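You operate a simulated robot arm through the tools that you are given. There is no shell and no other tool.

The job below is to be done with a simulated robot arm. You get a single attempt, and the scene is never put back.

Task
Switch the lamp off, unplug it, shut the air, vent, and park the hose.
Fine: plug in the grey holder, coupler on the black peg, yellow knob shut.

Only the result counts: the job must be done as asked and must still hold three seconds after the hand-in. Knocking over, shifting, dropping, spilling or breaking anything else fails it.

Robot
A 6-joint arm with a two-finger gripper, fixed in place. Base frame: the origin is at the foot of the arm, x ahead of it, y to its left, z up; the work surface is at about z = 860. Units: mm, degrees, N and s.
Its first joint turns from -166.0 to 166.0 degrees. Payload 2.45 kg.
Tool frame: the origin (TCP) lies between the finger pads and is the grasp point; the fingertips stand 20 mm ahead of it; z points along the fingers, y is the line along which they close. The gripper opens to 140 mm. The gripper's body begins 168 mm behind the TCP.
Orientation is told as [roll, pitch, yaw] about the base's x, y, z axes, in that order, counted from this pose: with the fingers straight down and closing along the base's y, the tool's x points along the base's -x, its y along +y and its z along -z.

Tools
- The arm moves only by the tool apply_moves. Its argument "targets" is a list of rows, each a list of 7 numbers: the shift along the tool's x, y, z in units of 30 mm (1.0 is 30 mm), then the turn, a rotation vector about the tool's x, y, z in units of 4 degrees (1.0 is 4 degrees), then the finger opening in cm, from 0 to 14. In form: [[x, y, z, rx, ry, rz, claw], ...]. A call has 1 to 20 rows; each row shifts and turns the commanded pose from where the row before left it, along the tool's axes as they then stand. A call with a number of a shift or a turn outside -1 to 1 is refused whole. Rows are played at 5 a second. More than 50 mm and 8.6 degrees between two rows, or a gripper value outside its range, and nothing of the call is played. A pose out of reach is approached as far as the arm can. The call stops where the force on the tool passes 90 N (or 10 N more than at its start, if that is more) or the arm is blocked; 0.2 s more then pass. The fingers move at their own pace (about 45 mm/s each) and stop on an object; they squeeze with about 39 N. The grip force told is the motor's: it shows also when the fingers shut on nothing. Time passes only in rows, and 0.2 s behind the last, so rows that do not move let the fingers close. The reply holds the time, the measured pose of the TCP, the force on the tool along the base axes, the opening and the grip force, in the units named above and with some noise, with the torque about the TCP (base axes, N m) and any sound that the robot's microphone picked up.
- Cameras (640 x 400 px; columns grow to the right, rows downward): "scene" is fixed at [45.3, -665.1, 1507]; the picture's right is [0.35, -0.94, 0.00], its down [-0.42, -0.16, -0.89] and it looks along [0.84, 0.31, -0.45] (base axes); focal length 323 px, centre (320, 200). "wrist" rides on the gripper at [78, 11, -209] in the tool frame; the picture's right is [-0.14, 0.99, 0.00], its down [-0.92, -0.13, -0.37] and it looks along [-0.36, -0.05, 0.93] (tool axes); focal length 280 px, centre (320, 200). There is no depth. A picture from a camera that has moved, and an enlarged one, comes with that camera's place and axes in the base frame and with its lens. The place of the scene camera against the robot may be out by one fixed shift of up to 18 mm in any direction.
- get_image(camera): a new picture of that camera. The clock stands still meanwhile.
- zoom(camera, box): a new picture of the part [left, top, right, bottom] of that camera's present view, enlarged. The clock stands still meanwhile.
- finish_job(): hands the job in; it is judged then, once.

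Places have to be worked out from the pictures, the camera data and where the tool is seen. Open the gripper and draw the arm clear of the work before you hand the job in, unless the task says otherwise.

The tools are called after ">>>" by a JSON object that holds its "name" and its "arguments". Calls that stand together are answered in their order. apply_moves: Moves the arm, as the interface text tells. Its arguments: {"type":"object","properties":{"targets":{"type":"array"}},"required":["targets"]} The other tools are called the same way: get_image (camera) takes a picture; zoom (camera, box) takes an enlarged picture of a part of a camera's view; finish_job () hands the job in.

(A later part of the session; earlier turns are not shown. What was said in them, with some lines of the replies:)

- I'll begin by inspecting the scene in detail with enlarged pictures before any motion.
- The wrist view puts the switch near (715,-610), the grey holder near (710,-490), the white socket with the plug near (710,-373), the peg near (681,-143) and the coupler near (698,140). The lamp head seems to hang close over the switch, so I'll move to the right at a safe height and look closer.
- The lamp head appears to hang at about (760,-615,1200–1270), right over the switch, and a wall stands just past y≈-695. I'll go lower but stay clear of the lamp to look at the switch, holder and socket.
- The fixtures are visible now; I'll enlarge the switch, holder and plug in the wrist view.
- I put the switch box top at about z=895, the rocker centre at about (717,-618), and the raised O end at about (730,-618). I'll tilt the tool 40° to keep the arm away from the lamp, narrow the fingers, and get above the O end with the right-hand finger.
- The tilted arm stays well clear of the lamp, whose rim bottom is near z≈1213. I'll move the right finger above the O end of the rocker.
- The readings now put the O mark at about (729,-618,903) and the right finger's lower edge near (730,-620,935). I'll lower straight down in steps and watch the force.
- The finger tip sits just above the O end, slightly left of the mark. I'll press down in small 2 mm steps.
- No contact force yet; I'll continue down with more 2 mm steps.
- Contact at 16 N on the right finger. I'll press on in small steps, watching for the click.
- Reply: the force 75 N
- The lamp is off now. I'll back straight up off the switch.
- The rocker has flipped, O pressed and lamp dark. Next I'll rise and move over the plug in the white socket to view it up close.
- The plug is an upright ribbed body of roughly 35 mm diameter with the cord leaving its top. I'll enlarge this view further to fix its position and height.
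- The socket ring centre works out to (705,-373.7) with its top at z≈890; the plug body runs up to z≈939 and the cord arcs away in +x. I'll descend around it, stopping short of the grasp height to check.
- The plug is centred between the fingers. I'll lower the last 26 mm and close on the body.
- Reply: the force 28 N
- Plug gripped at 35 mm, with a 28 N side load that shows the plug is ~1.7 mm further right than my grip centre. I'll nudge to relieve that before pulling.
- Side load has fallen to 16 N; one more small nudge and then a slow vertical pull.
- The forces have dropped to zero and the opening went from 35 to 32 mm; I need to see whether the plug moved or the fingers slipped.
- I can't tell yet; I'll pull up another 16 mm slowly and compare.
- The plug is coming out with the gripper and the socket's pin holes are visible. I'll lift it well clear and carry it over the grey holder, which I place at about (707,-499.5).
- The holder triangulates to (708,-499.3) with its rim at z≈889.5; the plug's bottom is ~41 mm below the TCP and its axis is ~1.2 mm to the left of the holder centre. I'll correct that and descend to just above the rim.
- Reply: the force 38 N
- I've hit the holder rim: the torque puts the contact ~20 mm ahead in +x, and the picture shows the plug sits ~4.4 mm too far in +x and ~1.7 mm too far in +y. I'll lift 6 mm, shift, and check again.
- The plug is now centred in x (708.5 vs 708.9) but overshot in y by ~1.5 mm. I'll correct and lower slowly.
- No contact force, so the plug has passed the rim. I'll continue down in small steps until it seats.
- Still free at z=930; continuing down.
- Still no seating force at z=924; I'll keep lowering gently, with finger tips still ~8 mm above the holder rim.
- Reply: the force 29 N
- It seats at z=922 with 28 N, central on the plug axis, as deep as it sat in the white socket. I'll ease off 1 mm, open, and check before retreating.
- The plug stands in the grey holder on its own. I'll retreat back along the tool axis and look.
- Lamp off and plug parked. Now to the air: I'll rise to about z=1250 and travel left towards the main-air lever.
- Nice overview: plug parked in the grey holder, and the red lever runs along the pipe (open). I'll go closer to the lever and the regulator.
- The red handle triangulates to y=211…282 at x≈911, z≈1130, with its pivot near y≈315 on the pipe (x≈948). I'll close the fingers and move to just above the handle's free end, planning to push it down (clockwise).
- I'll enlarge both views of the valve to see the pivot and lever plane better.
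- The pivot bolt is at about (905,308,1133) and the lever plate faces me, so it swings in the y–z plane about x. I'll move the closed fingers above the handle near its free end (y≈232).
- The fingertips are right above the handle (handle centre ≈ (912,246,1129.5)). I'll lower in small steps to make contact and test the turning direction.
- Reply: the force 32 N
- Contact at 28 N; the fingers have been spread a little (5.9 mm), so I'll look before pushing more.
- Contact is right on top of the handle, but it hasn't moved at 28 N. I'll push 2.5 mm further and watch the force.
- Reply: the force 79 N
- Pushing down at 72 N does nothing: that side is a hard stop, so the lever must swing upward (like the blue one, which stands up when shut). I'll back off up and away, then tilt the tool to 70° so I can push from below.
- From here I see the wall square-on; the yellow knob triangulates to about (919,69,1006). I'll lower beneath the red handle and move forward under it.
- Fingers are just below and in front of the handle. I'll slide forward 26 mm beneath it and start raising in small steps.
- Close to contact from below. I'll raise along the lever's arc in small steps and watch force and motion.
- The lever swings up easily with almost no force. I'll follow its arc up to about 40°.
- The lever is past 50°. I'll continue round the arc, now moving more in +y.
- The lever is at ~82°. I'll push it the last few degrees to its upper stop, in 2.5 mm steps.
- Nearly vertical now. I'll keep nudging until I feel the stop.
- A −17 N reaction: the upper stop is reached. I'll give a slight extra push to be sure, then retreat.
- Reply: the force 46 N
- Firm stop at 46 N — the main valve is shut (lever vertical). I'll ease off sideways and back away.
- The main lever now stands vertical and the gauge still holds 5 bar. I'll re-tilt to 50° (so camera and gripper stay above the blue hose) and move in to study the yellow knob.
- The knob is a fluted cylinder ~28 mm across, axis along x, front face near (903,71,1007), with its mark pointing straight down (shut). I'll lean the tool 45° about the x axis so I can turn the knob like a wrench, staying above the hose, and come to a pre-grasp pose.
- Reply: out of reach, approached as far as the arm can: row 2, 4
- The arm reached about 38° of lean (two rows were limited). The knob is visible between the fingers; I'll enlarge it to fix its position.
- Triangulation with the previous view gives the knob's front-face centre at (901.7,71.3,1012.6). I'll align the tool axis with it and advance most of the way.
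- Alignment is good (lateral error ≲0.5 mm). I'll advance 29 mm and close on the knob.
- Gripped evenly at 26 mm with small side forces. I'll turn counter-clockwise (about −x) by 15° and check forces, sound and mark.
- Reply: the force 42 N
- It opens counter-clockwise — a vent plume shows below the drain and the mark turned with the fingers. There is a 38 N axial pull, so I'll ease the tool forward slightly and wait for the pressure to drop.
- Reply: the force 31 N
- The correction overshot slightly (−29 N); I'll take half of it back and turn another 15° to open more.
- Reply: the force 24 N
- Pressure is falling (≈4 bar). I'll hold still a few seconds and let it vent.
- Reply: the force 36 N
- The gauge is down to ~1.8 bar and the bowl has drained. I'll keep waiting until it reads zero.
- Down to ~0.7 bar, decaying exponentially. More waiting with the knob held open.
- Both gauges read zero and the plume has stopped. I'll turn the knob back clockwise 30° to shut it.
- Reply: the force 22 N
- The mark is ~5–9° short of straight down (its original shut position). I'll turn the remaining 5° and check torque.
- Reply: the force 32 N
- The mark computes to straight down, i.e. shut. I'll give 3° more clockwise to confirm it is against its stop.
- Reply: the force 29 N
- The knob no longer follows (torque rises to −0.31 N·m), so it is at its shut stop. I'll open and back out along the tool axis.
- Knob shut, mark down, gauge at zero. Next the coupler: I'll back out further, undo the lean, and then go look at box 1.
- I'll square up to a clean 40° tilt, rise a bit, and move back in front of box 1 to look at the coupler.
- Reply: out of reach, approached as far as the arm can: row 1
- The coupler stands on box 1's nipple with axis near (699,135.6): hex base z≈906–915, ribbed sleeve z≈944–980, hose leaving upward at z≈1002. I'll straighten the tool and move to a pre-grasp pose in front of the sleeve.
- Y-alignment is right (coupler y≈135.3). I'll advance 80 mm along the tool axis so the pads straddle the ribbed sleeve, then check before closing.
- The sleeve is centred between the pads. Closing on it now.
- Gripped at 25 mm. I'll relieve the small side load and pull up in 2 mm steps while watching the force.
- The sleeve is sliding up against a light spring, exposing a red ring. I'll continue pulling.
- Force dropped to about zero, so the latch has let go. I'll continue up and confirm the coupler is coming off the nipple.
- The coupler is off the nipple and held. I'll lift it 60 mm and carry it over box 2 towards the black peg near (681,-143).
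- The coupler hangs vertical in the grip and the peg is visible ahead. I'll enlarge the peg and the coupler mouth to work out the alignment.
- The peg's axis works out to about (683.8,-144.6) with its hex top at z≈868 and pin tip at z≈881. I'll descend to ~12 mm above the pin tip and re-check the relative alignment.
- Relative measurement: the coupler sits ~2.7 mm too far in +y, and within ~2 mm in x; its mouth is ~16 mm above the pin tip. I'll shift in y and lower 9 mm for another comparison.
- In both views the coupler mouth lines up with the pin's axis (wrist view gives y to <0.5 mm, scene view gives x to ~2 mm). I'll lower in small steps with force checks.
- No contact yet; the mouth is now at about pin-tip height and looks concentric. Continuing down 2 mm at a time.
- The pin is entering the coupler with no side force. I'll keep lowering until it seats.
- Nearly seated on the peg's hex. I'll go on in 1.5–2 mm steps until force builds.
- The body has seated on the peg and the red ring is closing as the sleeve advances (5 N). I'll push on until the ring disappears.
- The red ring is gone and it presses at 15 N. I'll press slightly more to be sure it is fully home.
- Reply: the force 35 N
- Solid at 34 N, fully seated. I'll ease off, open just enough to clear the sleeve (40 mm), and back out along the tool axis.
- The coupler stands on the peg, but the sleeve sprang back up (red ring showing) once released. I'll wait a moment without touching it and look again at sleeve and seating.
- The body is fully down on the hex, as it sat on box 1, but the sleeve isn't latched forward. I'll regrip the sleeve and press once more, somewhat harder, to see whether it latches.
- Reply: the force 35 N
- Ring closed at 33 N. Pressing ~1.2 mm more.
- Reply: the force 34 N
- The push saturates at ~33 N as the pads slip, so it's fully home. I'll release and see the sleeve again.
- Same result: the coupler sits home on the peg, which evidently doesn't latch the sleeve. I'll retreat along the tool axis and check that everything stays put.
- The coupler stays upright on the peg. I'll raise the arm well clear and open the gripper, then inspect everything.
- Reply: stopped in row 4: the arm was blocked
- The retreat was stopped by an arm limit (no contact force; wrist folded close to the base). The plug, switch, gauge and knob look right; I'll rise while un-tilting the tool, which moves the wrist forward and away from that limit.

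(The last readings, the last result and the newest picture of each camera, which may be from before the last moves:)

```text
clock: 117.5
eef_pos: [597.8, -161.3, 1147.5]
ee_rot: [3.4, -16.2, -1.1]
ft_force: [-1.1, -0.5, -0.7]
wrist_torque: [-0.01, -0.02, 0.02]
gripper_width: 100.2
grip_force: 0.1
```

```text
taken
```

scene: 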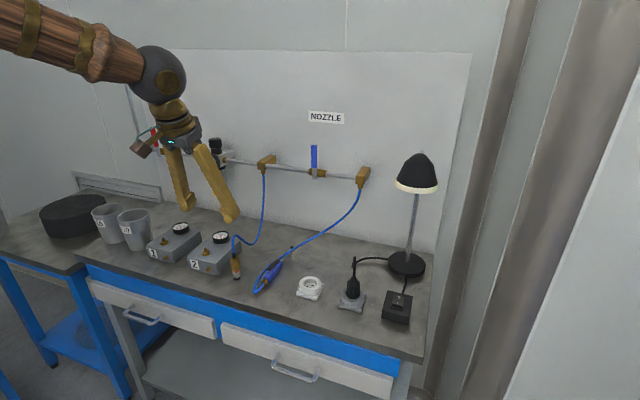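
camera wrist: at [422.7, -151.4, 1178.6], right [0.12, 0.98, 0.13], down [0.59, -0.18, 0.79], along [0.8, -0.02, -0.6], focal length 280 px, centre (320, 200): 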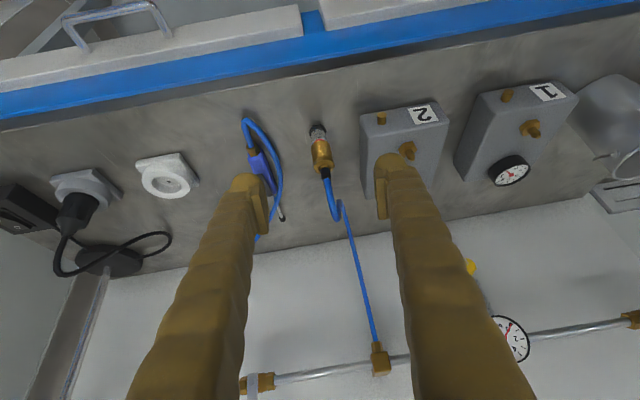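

Free again. I'll keep rising to near the starting height and then inspect all items.

>>> {"name": "apply_moves", "arguments": {"targets": [[-0.2, 0, -0.85, 0, 0.7, 0, 12], [-0.15, 0, -0.9, 0, 0.7, 0, 12], [-0.1, 0, -0.9, 0, 0.7, 0, 14], [-0.05, 0, -0.9, 0, 0.7, 0, 14], [0, 0, -0.9, 0, 0.6, 0, 14], [0, 0, -0.9, 0, 0, 0, 14], [0, 0, -0.9, 0, 0, 0, 14], [0, 0, 0, 0, 0, 0, 14], [0, 0, 0, 0, 0, 0, 14], [0, 0, 0, 0, 0, 0, 14]]}}

>>> {"name": "get_image", "arguments": {"camera": "scene"}}

>>> {"name": "get_image", "arguments": {"camera": "wrist"}}

>>> {"name": "zoom", "arguments": {"camera": "scene", "box": [210, 210, 280, 290]}}

>>> {"name": "zoom", "arguments": {"camera": "scene", "box": [130, 110, 260, 210]}}

>>> {"name": "zoom", "arguments": {"camera": "scene", "box": [80, 190, 260, 290]}}

```text
clock: 119.8
eef_pos: [588.4, -169.4, 1334.1]
ee_rot: [3.0, -2.5, -0.3]
ft_force: [0.5, 0.0, 0.3]
wrist_torque: [-0.01, 0.0, -0.01]
gripper_width: 140.1
grip_force: 0.0
```

```text
taken
```

scene: 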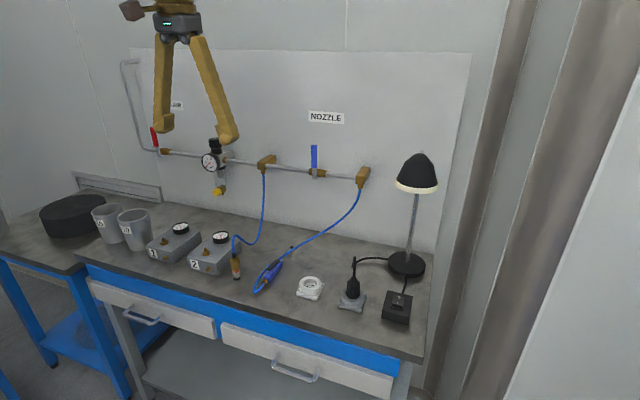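

```text
taken
camera wrist: at [501.4, -170.3, 1539.2], right [0.14, 0.99, 0.06], down [0.9, -0.15, 0.4], along [0.41, 0.0, -0.91], focal length 280 px, centre (320, 200)
```

wrist: 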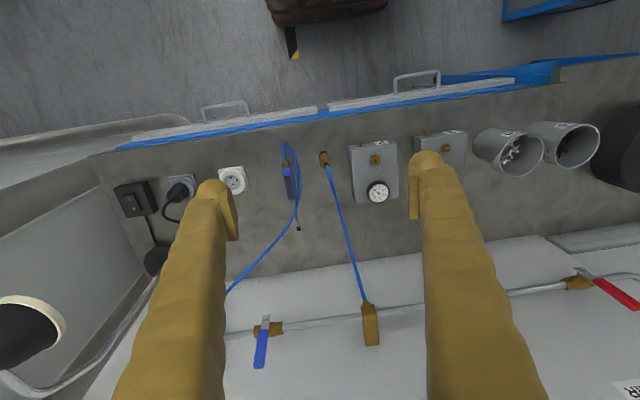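

```text
5.00 times, centred on (245, 250) of scene
camera zoom: at [45.3, -665.1, 1507.0], right [0.35, -0.94, 0.0], down [-0.42, -0.16, -0.89], along [0.84, 0.31, -0.45], focal length 1614 px, centre (695, -50)
```

zoom: 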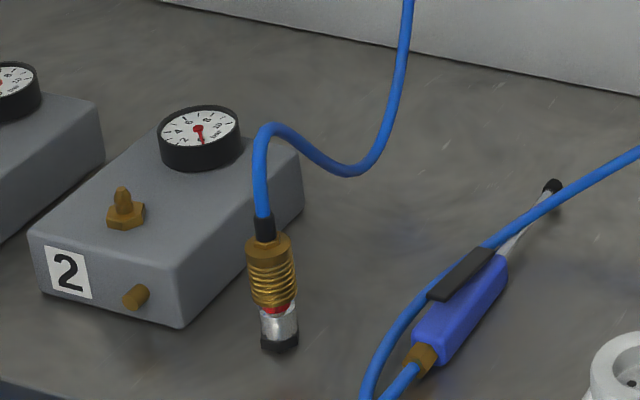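

```text
4.00 times, centred on (195, 160) of scene
camera zoom: at [45.3, -665.1, 1507.0], right [0.35, -0.94, 0.0], down [-0.42, -0.16, -0.89], along [0.84, 0.31, -0.45], focal length 1291 px, centre (820, 360)
```

zoom: 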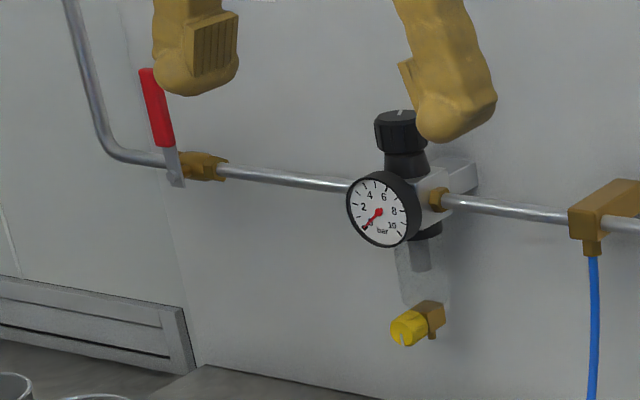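

```text
3.56 times, centred on (170, 240) of scene
camera zoom: at [45.3, -665.1, 1507.0], right [0.35, -0.94, 0.0], down [-0.42, -0.16, -0.89], along [0.84, 0.31, -0.45], focal length 1148 px, centre (853, 58)
```

zoom: 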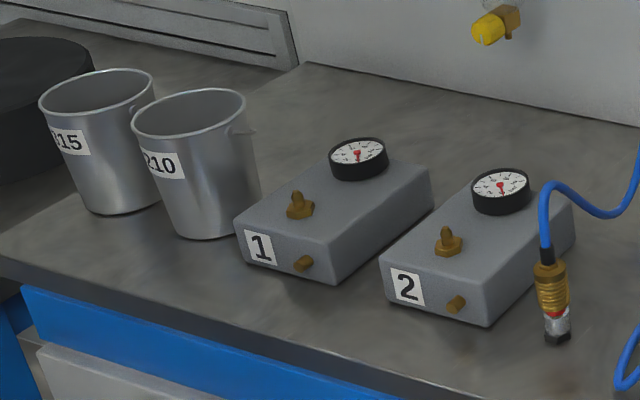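

Everything looks in place: lamp dark, plug in the grey holder, red lever vertical, coupler upright on the peg, boxes and buckets unmoved. One last close check of the gauge/knob and of coupler stability after a short wait.

>>> {"name": "apply_moves", "arguments": {"targets": [[0, 0, 0, 0, 0, 0, 14], [0, 0, 0, 0, 0, 0, 14], [0, 0, 0, 0, 0, 0, 14], [0, 0, 0, 0, 0, 0, 14], [0, 0, 0, 0, 0, 0, 14], [0, 0, 0, 0, 0, 0, 14], [0, 0, 0, 0, 0, 0, 14], [0, 0, 0, 0, 0, 0, 14], [0, 0, 0, 0, 0, 0, 14], [0, 0, 0, 0, 0, 0, 14], [0, 0, 0, 0, 0, 0, 14], [0, 0, 0, 0, 0, 0, 14], [0, 0, 0, 0, 0, 0, 14], [0, 0, 0, 0, 0, 0, 14], [0, 0, 0, 0, 0, 0, 14]]}}

>>> {"name": "zoom", "arguments": {"camera": "scene", "box": [200, 145, 240, 200]}}

>>> {"name": "zoom", "arguments": {"camera": "scene", "box": [220, 240, 260, 290]}}

>>> {"name": "zoom", "arguments": {"camera": "scene", "box": [330, 140, 450, 330]}}

```text
clock: 123.0
eef_pos: [588.6, -169.9, 1334.0]
ee_rot: [3.2, -2.5, -0.4]
ft_force: [-0.9, 0.4, -0.2]
wrist_torque: [0.02, -0.01, 0.01]
gripper_width: 139.9
grip_force: 0.0
```

```text
7.27 times, centred on (220, 172) of scene
camera zoom: at [45.3, -665.1, 1507.0], right [0.35, -0.94, 0.0], down [-0.42, -0.16, -0.89], along [0.84, 0.31, -0.45], focal length 2348 px, centre (1047, 400)
```

zoom: 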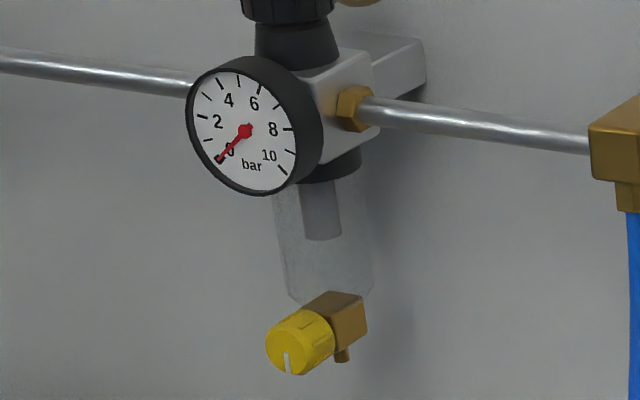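

```text
8.00 times, centred on (240, 265) of scene
camera zoom: at [45.3, -665.1, 1507.0], right [0.35, -0.94, 0.0], down [-0.42, -0.16, -0.89], along [0.84, 0.31, -0.45], focal length 2582 px, centre (960, -320)
```

zoom: 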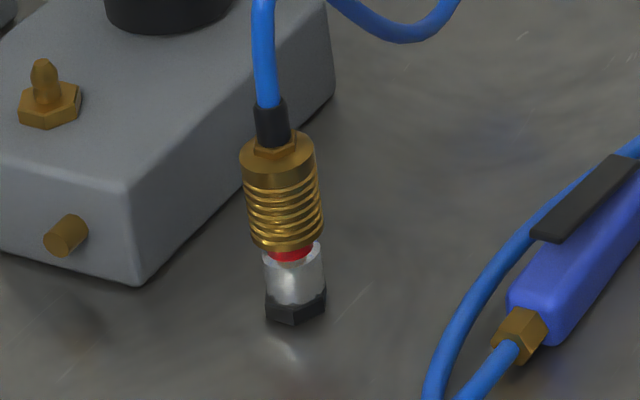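

```text
2.11 times, centred on (390, 235) of scene
camera zoom: at [45.3, -665.1, 1507.0], right [0.35, -0.94, 0.0], down [-0.42, -0.16, -0.89], along [0.84, 0.31, -0.45], focal length 680 px, centre (173, 126)
```

zoom: 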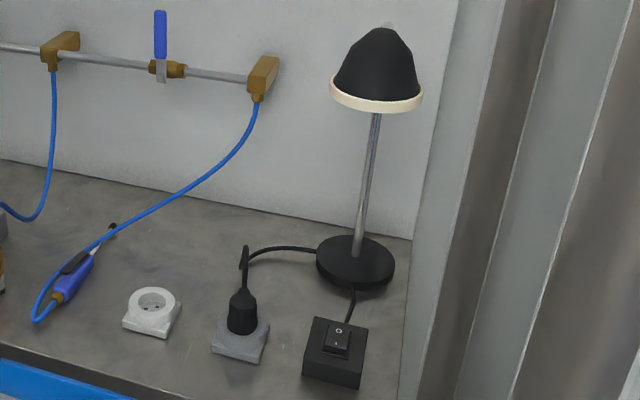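

All steady: gauge at zero, yellow knob's mark straight down (shut), red lever shut, coupler upright and seated on the black peg, plug in the grey holder, lamp off, arm clear with gripper open. Handing in.

>>> {"name": "finish_job", "arguments": {}}

```text
The job is handed in.
```

I've done all five steps and handed the job in. The coupler's sleeve isn't locked, though. I haven't seen how the job was judged.

- **Lamp:** the switch is on O and the lamp is dark.
- **Plug:** it is out of the white socket and fully seated in the grey holder.
- **Main air:** the red lever is up against its stop, which is shut. I first pushed it down, and it didn't move with about 72 N on it. It then swung up easily.
- **Vent:** I opened the yellow knob until the regulator and box 1 gauges read zero, then turned it back to its shut stop. The water in the filter bowl drained out with the air.
- **Hose:** the coupler is off box 1 and stands upright on the black peg.

**Sleeve:** it springs back and shows the red ring, even after I pressed it down twice with about 33 N. The peg doesn't seem to be a locking type. The coupler sat steady for about nine seconds after I let go, up to the hand-in.

In the final pictures nothing else looked moved. The arm was raised clear with the gripper open.
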